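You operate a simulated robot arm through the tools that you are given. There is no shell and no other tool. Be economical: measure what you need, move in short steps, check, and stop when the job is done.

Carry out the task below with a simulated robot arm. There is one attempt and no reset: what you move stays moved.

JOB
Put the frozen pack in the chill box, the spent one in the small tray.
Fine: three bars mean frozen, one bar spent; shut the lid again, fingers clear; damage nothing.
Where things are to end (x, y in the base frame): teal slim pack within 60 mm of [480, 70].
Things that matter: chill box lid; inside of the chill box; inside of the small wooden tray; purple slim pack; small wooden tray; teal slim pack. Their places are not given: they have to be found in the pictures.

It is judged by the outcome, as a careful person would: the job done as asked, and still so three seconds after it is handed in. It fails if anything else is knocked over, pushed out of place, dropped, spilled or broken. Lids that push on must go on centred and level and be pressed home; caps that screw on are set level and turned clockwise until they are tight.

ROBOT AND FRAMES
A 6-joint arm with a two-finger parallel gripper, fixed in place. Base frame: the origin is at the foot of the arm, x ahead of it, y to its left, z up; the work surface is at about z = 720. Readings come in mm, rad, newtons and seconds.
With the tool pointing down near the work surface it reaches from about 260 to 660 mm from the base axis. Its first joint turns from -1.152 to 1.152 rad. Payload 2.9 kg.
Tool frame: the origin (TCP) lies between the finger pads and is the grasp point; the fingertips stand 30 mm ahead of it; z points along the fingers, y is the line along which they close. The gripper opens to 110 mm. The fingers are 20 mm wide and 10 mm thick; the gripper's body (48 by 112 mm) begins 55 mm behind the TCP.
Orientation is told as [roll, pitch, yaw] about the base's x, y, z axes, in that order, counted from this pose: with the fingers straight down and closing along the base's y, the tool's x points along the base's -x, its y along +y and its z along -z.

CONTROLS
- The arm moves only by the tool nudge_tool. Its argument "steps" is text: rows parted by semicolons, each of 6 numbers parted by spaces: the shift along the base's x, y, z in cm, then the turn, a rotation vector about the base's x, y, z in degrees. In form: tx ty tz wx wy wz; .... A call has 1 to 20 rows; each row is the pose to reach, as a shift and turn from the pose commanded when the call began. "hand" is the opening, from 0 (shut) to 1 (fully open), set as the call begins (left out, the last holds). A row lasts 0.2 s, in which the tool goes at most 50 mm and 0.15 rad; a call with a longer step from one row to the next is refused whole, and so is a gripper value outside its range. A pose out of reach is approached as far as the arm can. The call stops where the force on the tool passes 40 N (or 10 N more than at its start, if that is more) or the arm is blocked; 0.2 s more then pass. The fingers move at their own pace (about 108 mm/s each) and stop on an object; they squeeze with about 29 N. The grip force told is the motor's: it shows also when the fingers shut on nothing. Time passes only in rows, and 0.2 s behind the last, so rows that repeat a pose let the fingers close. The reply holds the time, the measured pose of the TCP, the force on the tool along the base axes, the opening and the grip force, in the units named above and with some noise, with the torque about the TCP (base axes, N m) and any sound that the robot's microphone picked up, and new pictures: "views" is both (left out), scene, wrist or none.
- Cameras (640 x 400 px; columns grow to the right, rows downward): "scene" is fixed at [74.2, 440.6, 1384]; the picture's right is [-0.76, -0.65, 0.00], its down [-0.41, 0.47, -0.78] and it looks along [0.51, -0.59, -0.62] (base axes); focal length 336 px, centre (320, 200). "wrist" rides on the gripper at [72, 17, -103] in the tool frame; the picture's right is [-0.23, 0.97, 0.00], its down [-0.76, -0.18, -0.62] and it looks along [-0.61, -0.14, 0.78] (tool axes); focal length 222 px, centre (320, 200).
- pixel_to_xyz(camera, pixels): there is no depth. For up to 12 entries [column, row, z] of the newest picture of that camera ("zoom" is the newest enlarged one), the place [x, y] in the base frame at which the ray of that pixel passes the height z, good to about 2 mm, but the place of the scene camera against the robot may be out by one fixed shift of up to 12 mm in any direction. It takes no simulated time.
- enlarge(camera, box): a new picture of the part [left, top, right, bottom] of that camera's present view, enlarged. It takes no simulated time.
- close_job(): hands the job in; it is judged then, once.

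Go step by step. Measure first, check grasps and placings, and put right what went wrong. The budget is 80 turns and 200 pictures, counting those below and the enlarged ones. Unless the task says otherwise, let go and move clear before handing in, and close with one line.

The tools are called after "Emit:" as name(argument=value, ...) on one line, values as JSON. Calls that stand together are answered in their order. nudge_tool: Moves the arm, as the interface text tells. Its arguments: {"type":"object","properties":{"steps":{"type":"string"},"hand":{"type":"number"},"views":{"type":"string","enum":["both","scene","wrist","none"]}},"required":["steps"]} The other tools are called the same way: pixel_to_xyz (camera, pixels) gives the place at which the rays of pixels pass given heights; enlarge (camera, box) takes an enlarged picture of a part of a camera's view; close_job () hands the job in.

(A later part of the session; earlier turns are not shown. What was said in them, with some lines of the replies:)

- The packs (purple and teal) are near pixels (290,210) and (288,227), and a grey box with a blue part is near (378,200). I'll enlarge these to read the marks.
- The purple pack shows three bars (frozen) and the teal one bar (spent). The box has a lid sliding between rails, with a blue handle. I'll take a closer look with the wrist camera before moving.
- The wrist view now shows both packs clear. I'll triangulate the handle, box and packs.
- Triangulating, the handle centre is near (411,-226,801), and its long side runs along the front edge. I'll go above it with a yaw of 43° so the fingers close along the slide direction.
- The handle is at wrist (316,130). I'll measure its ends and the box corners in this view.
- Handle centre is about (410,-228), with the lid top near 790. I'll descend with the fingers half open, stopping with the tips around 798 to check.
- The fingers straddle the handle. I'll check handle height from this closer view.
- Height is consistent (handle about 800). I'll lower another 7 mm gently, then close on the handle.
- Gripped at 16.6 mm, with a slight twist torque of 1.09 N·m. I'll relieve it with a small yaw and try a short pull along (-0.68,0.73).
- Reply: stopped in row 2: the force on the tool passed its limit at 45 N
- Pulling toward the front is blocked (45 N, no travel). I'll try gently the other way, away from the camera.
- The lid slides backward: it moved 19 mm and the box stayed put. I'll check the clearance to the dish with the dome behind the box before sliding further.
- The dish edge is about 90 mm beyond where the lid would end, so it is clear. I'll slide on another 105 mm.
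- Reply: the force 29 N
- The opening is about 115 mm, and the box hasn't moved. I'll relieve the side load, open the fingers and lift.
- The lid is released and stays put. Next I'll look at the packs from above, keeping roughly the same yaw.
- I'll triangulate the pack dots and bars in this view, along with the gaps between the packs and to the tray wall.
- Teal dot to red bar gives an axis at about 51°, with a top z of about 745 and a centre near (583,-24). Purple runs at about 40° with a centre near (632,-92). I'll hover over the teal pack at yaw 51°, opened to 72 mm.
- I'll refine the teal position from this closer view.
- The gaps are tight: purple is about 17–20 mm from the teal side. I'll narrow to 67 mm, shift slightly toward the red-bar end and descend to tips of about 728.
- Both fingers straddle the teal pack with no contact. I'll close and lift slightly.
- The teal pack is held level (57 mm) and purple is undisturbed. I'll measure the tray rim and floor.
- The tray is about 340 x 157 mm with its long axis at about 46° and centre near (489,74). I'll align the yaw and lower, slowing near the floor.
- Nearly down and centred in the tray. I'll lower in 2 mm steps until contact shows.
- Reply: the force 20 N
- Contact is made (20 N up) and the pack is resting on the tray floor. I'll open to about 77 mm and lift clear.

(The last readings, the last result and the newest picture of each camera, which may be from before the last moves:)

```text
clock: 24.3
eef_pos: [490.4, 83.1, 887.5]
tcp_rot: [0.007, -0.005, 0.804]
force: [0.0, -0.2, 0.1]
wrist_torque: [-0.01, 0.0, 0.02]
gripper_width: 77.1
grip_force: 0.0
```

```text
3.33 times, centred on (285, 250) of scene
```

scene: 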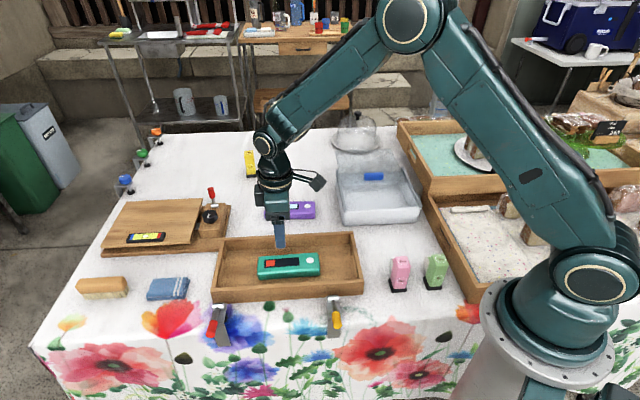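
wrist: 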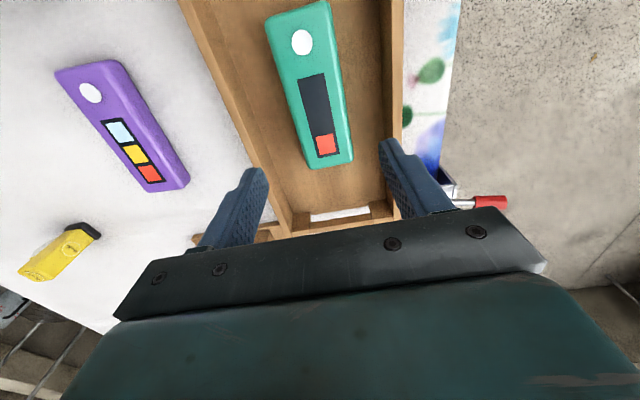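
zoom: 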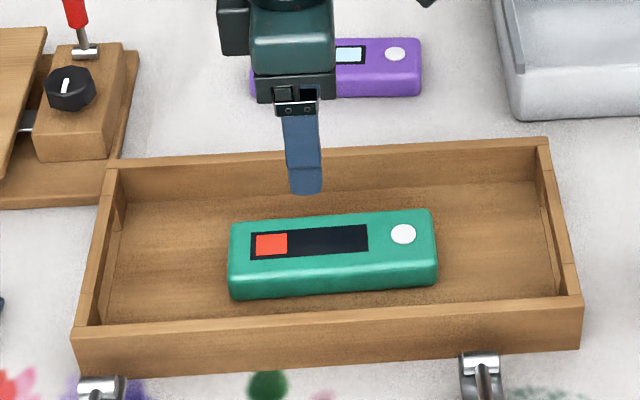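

The teal pack lies flat in the tray. Next I'll hover over the purple pack at yaw 40°.

Emit:
nudge_tool(steps="2.3 -3 0 0 0 -1; 4.6 -6 0 0 0 -2; 6.9 -9 0 0 0 -3; 9.2 -12 -1 0 0 -4; 11.5 -15 -3 0 0 -5; 13.6 -17.8 -6.5 0 0 -5.5; 13.6 -17.8 -6.5 0 0 -5.5", hand=0.75, views="wrist")

Emit:
enlarge(camera="wrist", box=[220, 40, 430, 210])

```text
clock: 25.9
eef_pos: [628.5, -93.2, 820.5]
tcp_rot: [0.005, -0.004, 0.706]
force: [0.0, 0.2, -0.9]
wrist_torque: [0.0, 0.01, -0.02]
gripper_width: 82.7
grip_force: 0.2
```

wrist: 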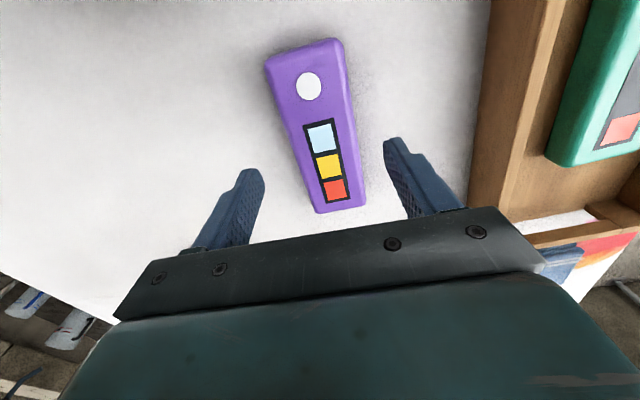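

```text
2.35 times, centred on (325, 125) of wrist
```

zoom: 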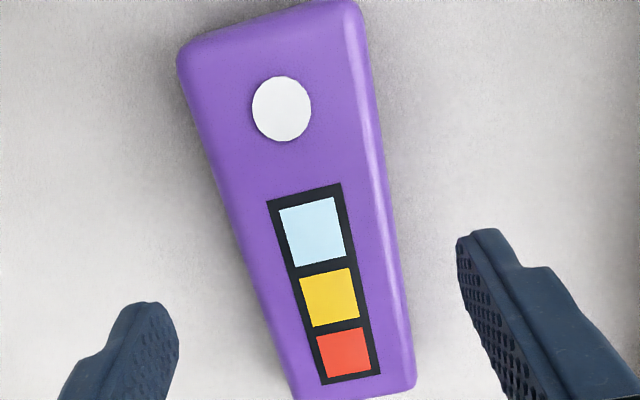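

Emit:
pixel_to_xyz(camera="wrist", pixels=[[309, 86, 745], [335, 189.5, 745], [272, 60, 725], [338, 42, 745], [322, 212, 745], [364, 204, 745]])

```text
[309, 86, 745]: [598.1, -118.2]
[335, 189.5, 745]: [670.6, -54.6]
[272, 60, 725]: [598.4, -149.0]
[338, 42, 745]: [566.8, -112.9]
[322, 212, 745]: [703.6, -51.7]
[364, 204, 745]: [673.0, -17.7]
```

Purple's axis is at 41.3° with centre near (635,-85). I'll descend onto it at (633,-87).

Emit:
nudge_tool(steps="0.45 0.6 -1.5 0 0 0.9; 0.45 0.6 -3 0 0 0.9; 0.45 0.6 -4.5 0 0 0.9; 0.45 0.6 -5.5 0 0 0.9; 0.45 0.6 -6.2 0 0 0.9; 0.45 0.6 -6.2 0 0 0.9", views="wrist")

Emit:
nudge_tool(steps="0 0 0 0 0 0; 0 0 0 0 0 0; 0 0 0 0 0 0", hand=0, views="none")

```text
clock: 27.3
eef_pos: [631.6, -87.8, 759.0]
tcp_rot: [0.004, -0.004, 0.723]
force: [0.2, 0.1, 0.8]
wrist_torque: [-0.01, 0.01, 0.03]
gripper_width: 82.4
grip_force: 0.0
```

wrist: 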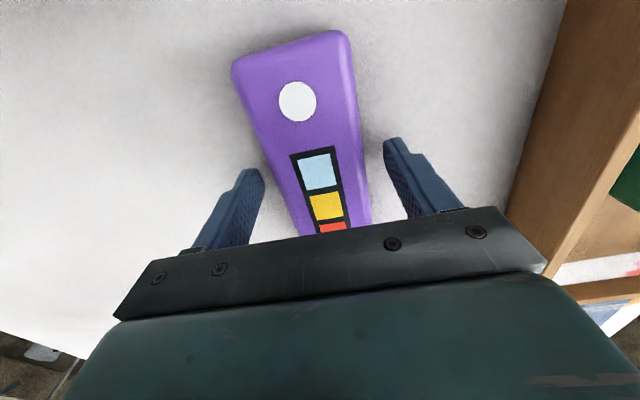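

```text
clock: 28.1
eef_pos: [632.4, -87.1, 758.1]
tcp_rot: [0.004, -0.004, 0.723]
force: [0.5, 0.0, 0.4]
wrist_torque: [0.02, -0.11, -0.01]
gripper_width: 57.3
grip_force: 28.8
```

Purple is gripped (57.3 mm). I'll lift to 900 and carry it to above the box opening near (452,-258), yaw 44°.

Emit:
nudge_tool(steps="0 0 1 0 0 0; 0 0 4 0 0 0; 0 0 8 0 0 0; 0 0 12 0 0 0; 0 0 15 0 0 0; -3 -2.9 15 0 0 0.5; -6 -5.7 15 0 0 1; -9 -8.5 15 0 0 1.5; -12 -11.3 15 0 0 2; -15 -14.1 15 0 0 2.5; -18 -17 15 0 0 3; -18 -17 15 0 0 3")

Emit:
enlarge(camera="scene", box=[320, 120, 440, 230])

Emit:
enlarge(camera="wrist", box=[120, 0, 500, 240])

```text
clock: 30.7
eef_pos: [449.7, -257.7, 906.9]
tcp_rot: [0.004, -0.004, 0.777]
force: [-0.2, -0.5, -2.2]
wrist_torque: [0.02, 0.01, 0.06]
gripper_width: 57.3
grip_force: 28.7
```

scene: 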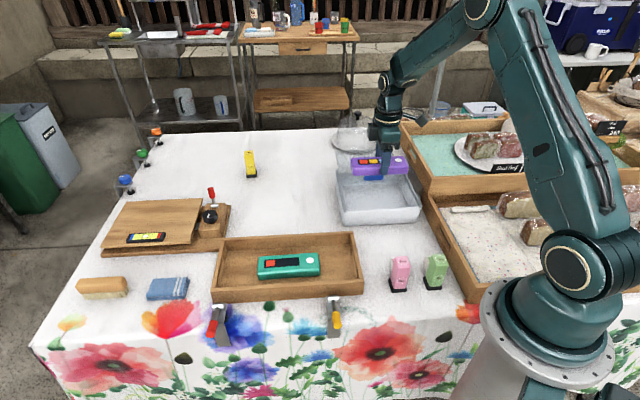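
wrist: 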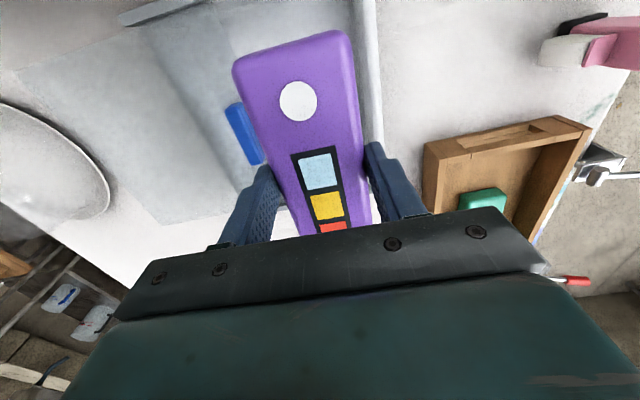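

```text
3.64 times, centred on (380, 175) of scene
```

zoom: 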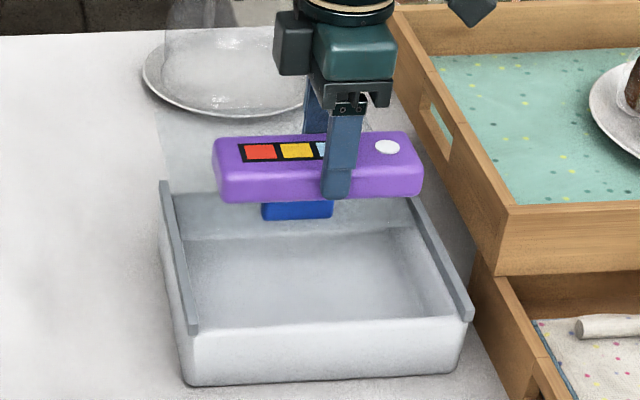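

```text
1.67 times, centred on (310, 120) of wrist
```

zoom: 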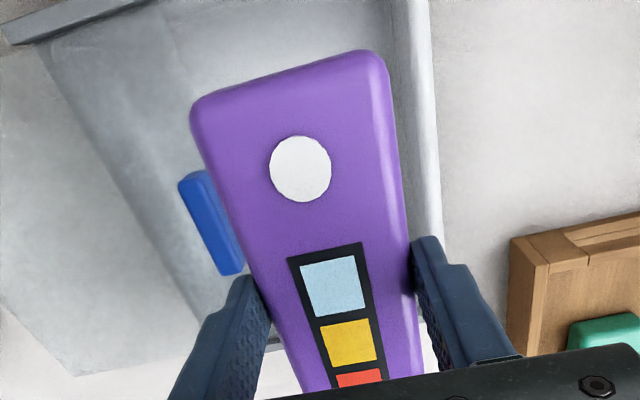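

I'll measure the opening: front rim, lid front edge and handle.

Emit:
pixel_to_xyz(camera="scene", pixels=[[342.9, 186.8, 788], [406.1, 182.4, 788], [346.2, 210.2, 788], [417.1, 207.4, 788], [361.6, 178, 800]])

Emit:
pixel_to_xyz(camera="wrist", pixels=[[360.3, 60, 788], [377, 60, 788], [245.3, 133.2, 800], [353, 0, 788], [370, 130, 788]])

```text
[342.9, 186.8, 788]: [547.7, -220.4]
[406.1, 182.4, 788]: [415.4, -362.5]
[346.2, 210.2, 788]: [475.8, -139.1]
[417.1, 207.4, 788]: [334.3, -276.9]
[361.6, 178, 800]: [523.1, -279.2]
```

```text
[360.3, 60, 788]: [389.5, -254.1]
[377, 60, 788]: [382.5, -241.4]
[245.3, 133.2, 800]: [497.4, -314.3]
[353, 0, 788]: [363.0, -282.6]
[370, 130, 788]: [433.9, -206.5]
```

The opening spans about s = 453–551 along the slide, so centre is about 502; the pack (57 mm) plus fingers fits. I'll lower with a small correction, stopping partway to check.

Emit:
nudge_tool(steps="0 -0.3 -3 0 0 1; 0 -0.3 -6 0 0 1; 0 -0.3 -8 0 0 1; 0 -0.3 -8 0 0 1")

Emit:
enlarge(camera="scene", box=[320, 120, 440, 230])

Emit:
enlarge(camera="wrist", box=[120, 0, 500, 240])

```text
clock: 31.7
eef_pos: [449.3, -260.7, 827.9]
tcp_rot: [0.004, -0.003, 0.791]
force: [0.1, -0.3, -2.6]
wrist_torque: [-0.02, -0.03, 0.0]
gripper_width: 57.4
grip_force: 29.1
```

scene: 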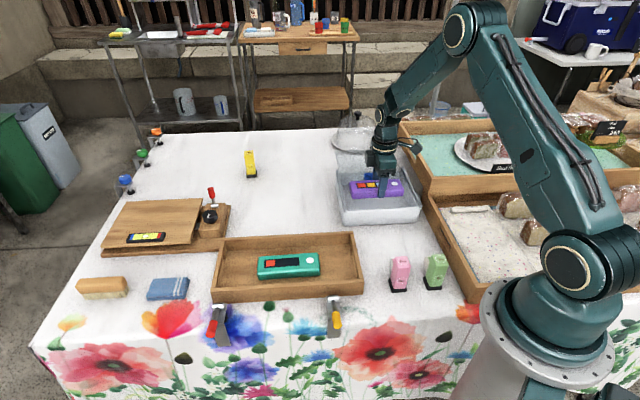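
wrist: 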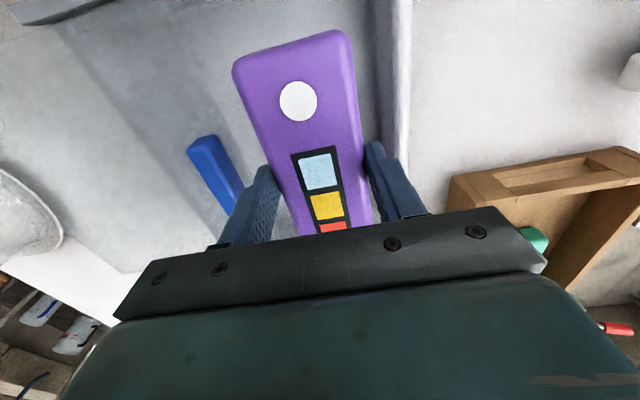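

```text
3.64 times, centred on (380, 175) of scene
```

zoom: 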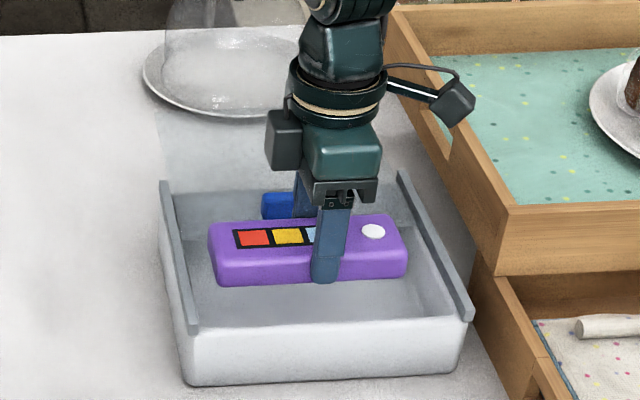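

```text
1.67 times, centred on (310, 120) of wrist
```

zoom: 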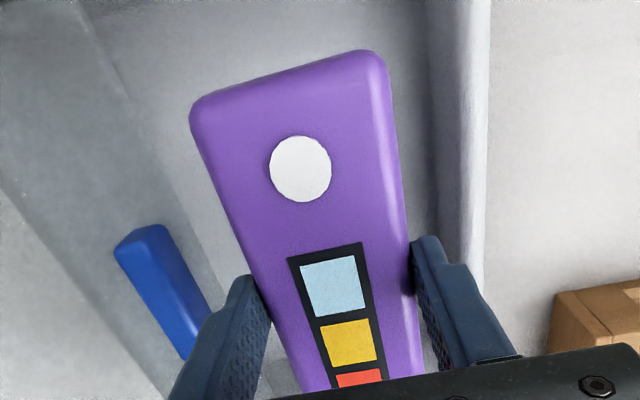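

The lid's front edge passes close to the left finger. I'll measure its distance before going lower.

Emit:
pixel_to_xyz(camera="wrist", pixels=[[235, 135, 788], [184.3, 36, 788], [245, 155, 788], [380, 60, 788], [410, 60, 788], [215, 170, 800]])

Emit:
enlarge(camera="wrist", box=[170, 100, 300, 250])

```text
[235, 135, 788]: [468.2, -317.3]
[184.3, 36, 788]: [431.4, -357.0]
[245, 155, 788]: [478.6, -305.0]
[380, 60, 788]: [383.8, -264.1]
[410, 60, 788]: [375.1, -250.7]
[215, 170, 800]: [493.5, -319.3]
```

```text
2.67 times, centred on (235, 175) of wrist
```

zoom: 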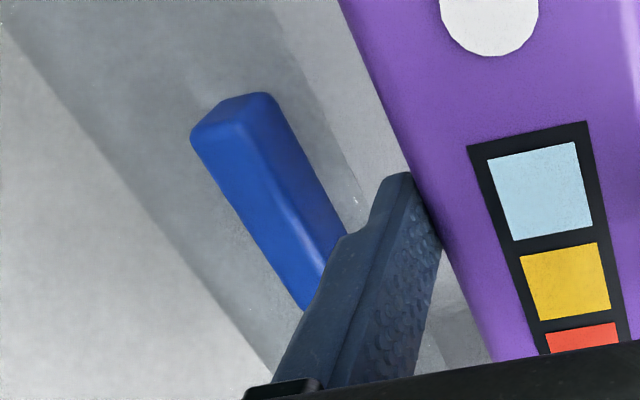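

The lid edge is at s≈554 and the front rim at 456, with the TCP at 500. I'll shift 4 mm along s and lower toward the floor.

Emit:
nudge_tool(steps="0.28 -0.28 0 0 0 0; 0.28 -0.28 -1.5 0 0 0; 0.28 -0.28 -3 0 0 0; 0.28 -0.28 -4.5 0 0 0; 0.28 -0.28 -5.3 0 0 0; 0.28 -0.28 -5.3 0 0 0")

Emit:
nudge_tool(steps="0 0 -0.2 0 0 0; 0 0 -0.4 0 0 0; 0 0 -0.6 0 0 0; 0 0 -0.8 0 0 0; 0 0 -0.8 0 0 0", views="none")

```text
clock: 33.1
eef_pos: [453.8, -263.3, 774.9]
tcp_rot: [0.004, -0.003, 0.792]
force: [-0.6, -0.8, -2.1]
wrist_torque: [-0.02, 0.02, 0.01]
gripper_width: 57.3
grip_force: 29.1
```

scene: 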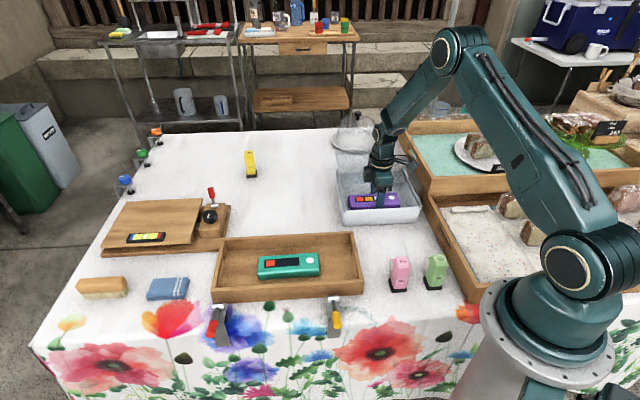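
wrist: 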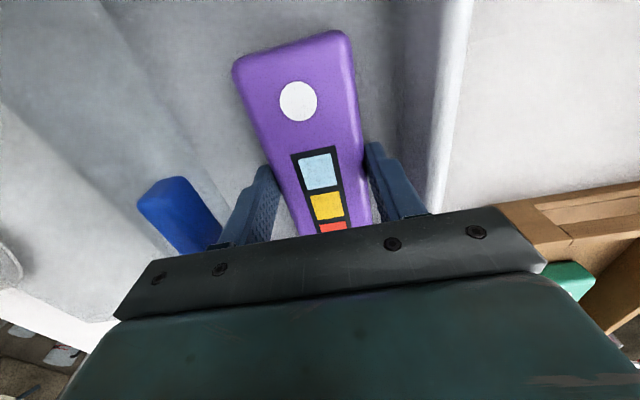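

```text
clock: 34.3
eef_pos: [454.4, -263.8, 769.4]
tcp_rot: [0.002, -0.004, 0.792]
force: [-1.4, 4.2, 21.0]
wrist_torque: [0.03, 0.0, -0.01]
gripper_width: 57.7
grip_force: 29.6
```

Floor contact (21 N). I'll release with a narrow opening and lift straight out.

Emit:
nudge_tool(steps="0 0 0.2 0 0 0; 0 0 0.2 0 0 0; 0 0 1 0 0 0; 0 0 3 0 0 0; 0 0 6 0 0 0; 0 0 10 0 0 0; 0 0 14 0 0 0; 0 0 14 0 0 0", hand=0.6)

Emit:
enlarge(camera="scene", box=[320, 120, 440, 230])

Emit:
enlarge(camera="wrist", box=[120, 0, 500, 240])

```text
clock: 36.1
eef_pos: [454.4, -263.0, 907.2]
tcp_rot: [0.007, -0.004, 0.792]
force: [-0.2, 1.0, -0.3]
wrist_torque: [-0.02, -0.01, 0.03]
gripper_width: 66.0
grip_force: 0.1
```

scene: 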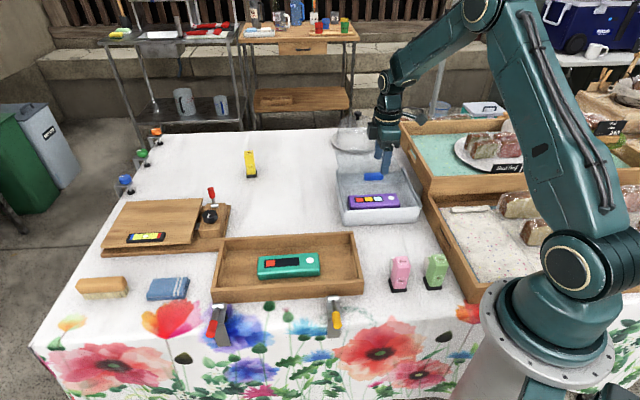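
wrist: 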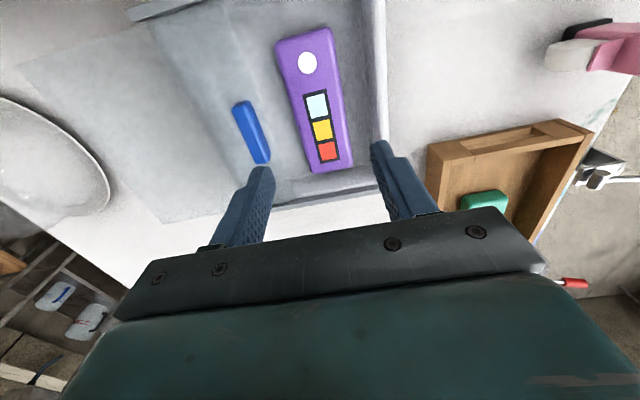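

```text
3.64 times, centred on (380, 175) of scene
```

zoom: 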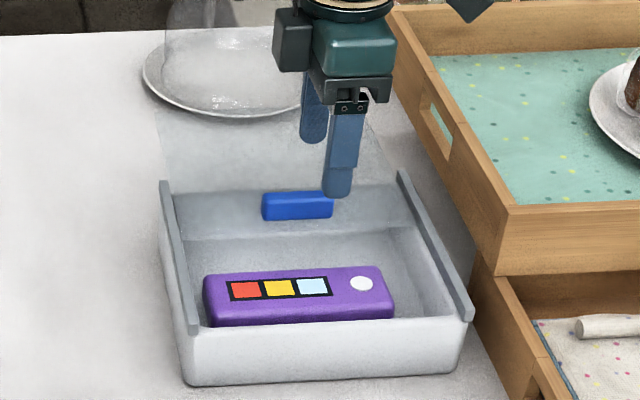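

```text
1.67 times, centred on (310, 120) of wrist
```

zoom: 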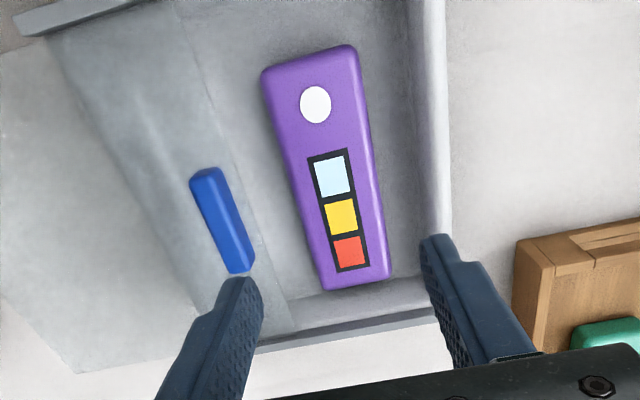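

The purple pack lies flat in the box. Now I'll return to the handle at (497,-313.5) to close the lid.

Emit:
nudge_tool(steps="2 -2.5 0 0 0 0; 4.3 -5.05 0 0 0 0; 4.3 -5.05 -2.5 0 0 0; 4.3 -5.05 -5 0 0 0; 4.3 -5.05 -7 0 0 0; 4.3 -5.05 -8.4 0 0 0; 4.3 -5.05 -8.4 0 0 0", hand=0.5)

Emit:
enlarge(camera="wrist", box=[220, 80, 430, 230])

```text
clock: 37.7
eef_pos: [496.9, -313.7, 822.5]
tcp_rot: [0.006, -0.004, 0.793]
force: [-0.3, -0.1, 0.2]
wrist_torque: [0.0, 0.02, -0.03]
gripper_width: 55.0
grip_force: 0.1
```

scene: 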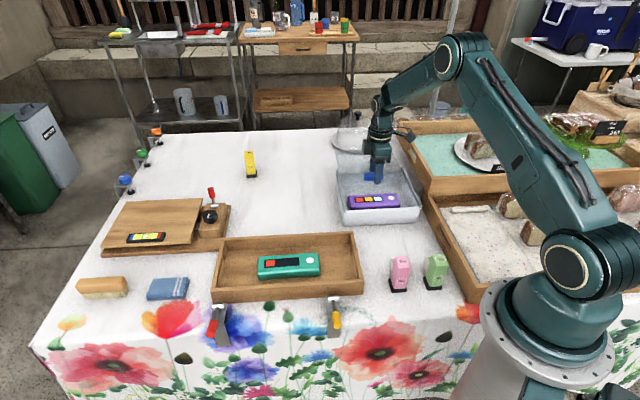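
wrist: 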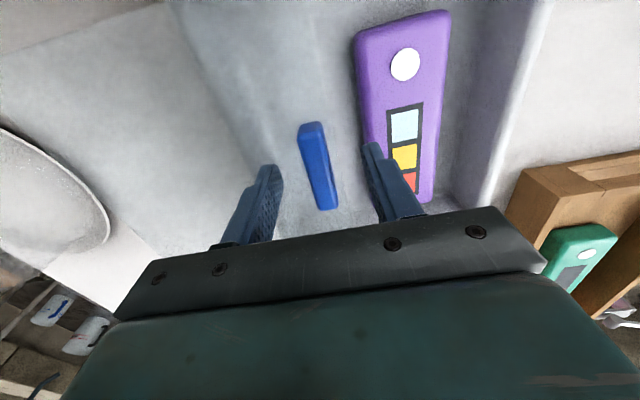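

```text
2.67 times, centred on (325, 155) of wrist
```

zoom: 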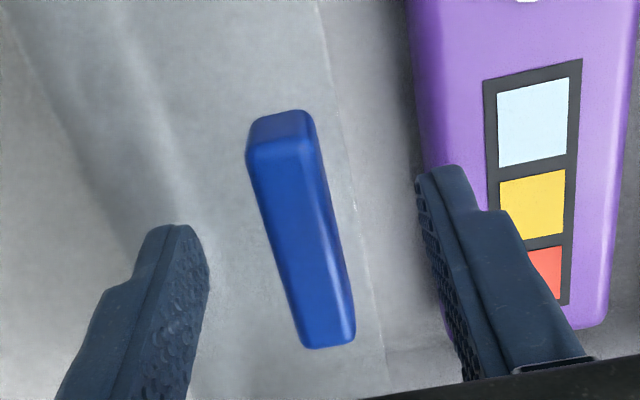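

The fingers straddle the handle. I'll close on it, then slide forward slowly.

Emit:
nudge_tool(steps="0 0 0 0 0 0; 0 0 0 0 0 0; 0 0 0 0 0 0", hand=0, views="none")

Emit:
nudge_tool(steps="-0.71 0.71 0 0 0 0; -1.42 1.42 0 0 0 0; -2.13 2.14 0 0 0 0; -2.84 2.86 0 0 0 0; -3.55 3.58 0 0 0 0; -4.26 4.3 0 0 0 0; -4.97 5.02 0 0 0 0; -5.68 5.74 0 0 0 0; -6.39 6.46 0 0 0 0; -7.1 7.18 0 0 0 0; -7.5 7.6 0 0 0 0; -7.5 7.6 0 0 0 0")

```text
clock: 38.5
eef_pos: [496.6, -315.3, 823.7]
tcp_rot: [0.007, -0.001, 0.791]
force: [1.6, 0.6, -3.6]
wrist_torque: [-0.05, -0.58, -0.81]
gripper_width: 15.5
grip_force: 45.4
```

```text
clock: 41.1
eef_pos: [420.7, -239.3, 823.7]
tcp_rot: [0.008, -0.002, 0.79]
force: [-7.4, -8.6, -5.8]
wrist_torque: [-0.07, -0.62, -0.7]
gripper_width: 15.5
grip_force: 44.6
```

scene: 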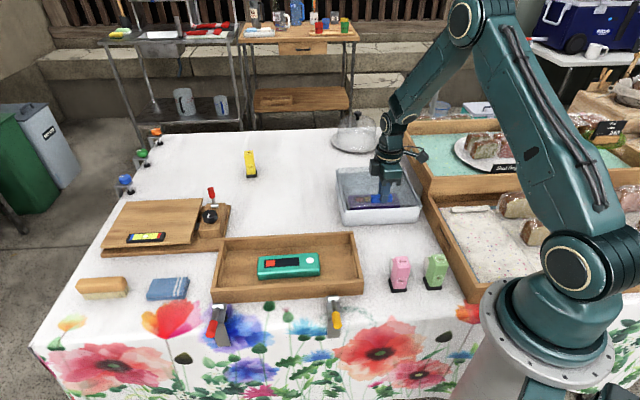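
wrist: 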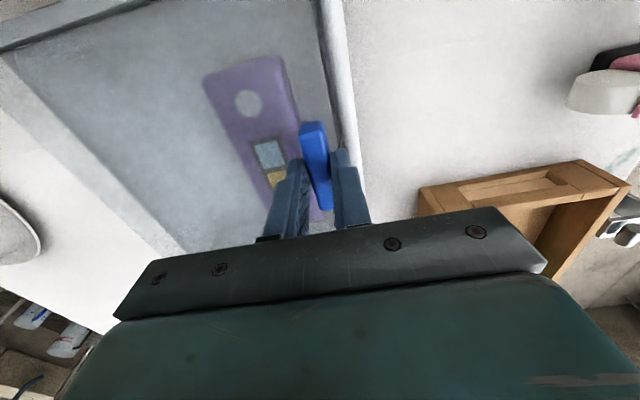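

About 14 mm remains to the starting position at (411,-227.6). I'll slide slowly until the stop.

Emit:
nudge_tool(steps="-0.3 0.3 0 0 0 0; -0.6 0.6 0 0 0 0; -0.8 0.8 0 0 0 0; -1 1.02 0 0 0 0; -1.1 1.14 0 0 0 0; -1.2 1.24 0 0 0 0; -1.3 1.34 0 0 0 0")

Emit:
enlarge(camera="scene", box=[330, 140, 440, 230])

```text
clock: 42.7
eef_pos: [409.5, -227.3, 823.3]
tcp_rot: [-0.001, -0.003, 0.787]
force: [4.8, -24.1, -16.4]
wrist_torque: [-0.15, 0.11, -0.61]
gripper_width: 15.8
grip_force: 45.8
```

scene: 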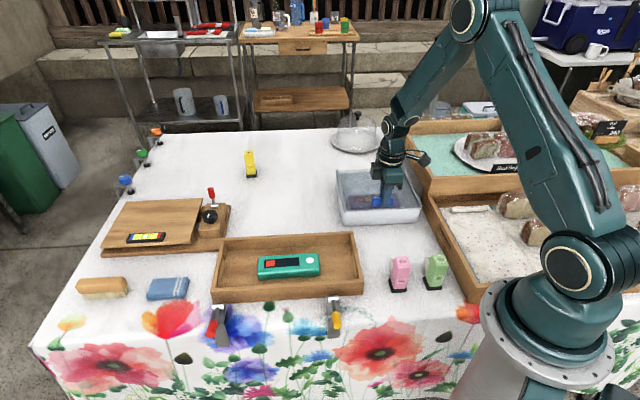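
wrist: 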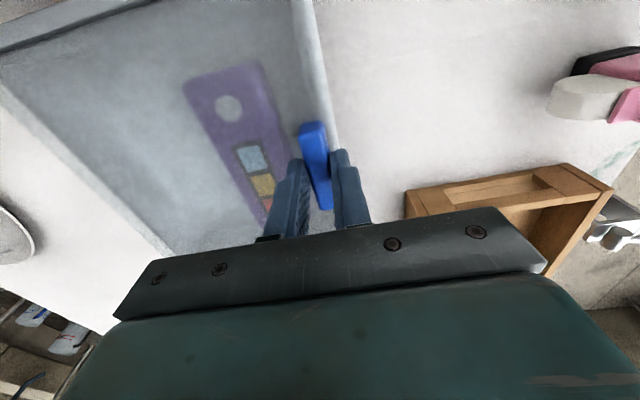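

```text
4.44 times, centred on (385, 185) of scene
```

zoom: 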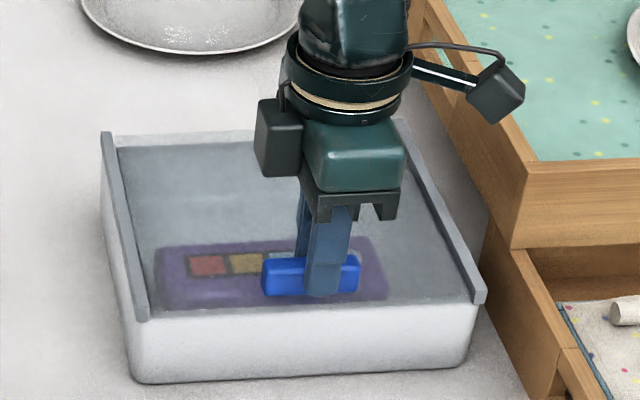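

The lid is against its stop (24 N) and back in its starting place. I'll ease the load, release and lift clear.

Emit:
nudge_tool(steps="0.05 -0.1 0 0 0 0; 0.05 -0.1 0 0 0 0", views="none")

Emit:
nudge_tool(steps="0 0 0 0 0 0; 0 0 0 0 0 0; 0 0 1 0 0 0; 0 0 4 0 0 0; 0 0 8 0 0 0; 0 0 12 0 0 0; -3 2 15 0 0 0; -6 4 15 0 0 0; -6 4 15 0 0 0", hand=0.5)

Emit:
enlarge(camera="scene", box=[320, 150, 440, 230])

Emit:
enlarge(camera="wrist", box=[60, 0, 460, 240])

```text
clock: 43.3
eef_pos: [410.5, -226.6, 824.2]
tcp_rot: [0.001, -0.002, 0.791]
force: [7.1, -20.9, -13.7]
wrist_torque: [-0.89, -0.07, -0.65]
gripper_width: 15.7
grip_force: 44.6
```

```text
clock: 45.3
eef_pos: [349.7, -185.4, 973.8]
tcp_rot: [0.007, -0.003, 0.791]
force: [0.8, 0.1, -0.2]
wrist_torque: [-0.03, 0.01, -0.03]
gripper_width: 55.0
grip_force: 0.1
```

scene: 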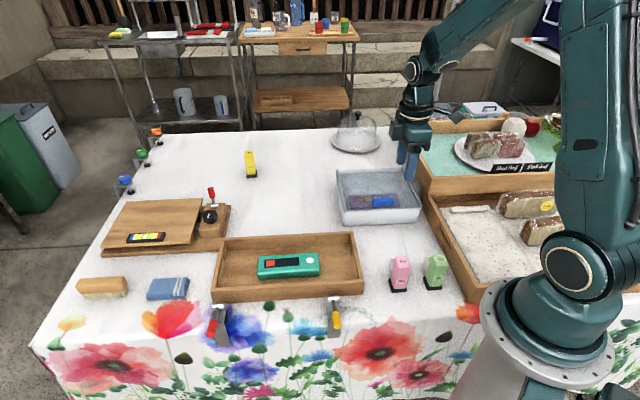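
wrist: 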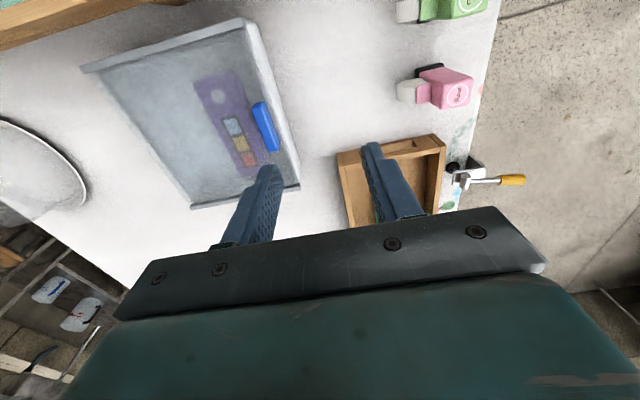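

```text
5.00 times, centred on (380, 190) of scene
```

zoom: 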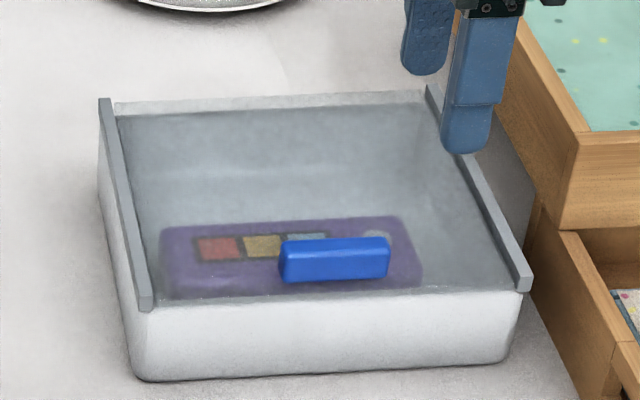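

```text
1.60 times, centred on (260, 120) of wrist
```

zoom: 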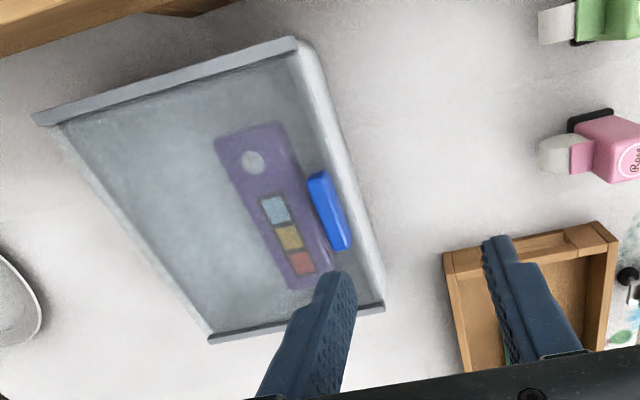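

The lid is fully shut: the handle sits at the same pixels, (279–390, 238–282) in the zoom, as at the start. The purple pack is inside, the teal pack lies in the tray, and the gripper is clear, so I'm handing in.

Emit:
close_job()

```text
The job is handed in.
```

The frozen pack (purple, three bars) is in the chill box with the lid shut, and the spent pack (teal, one bar) lies flat in the small tray at about (482, 75), well within 60 mm of the target. The gripper is clear, and nothing else was seen to move.
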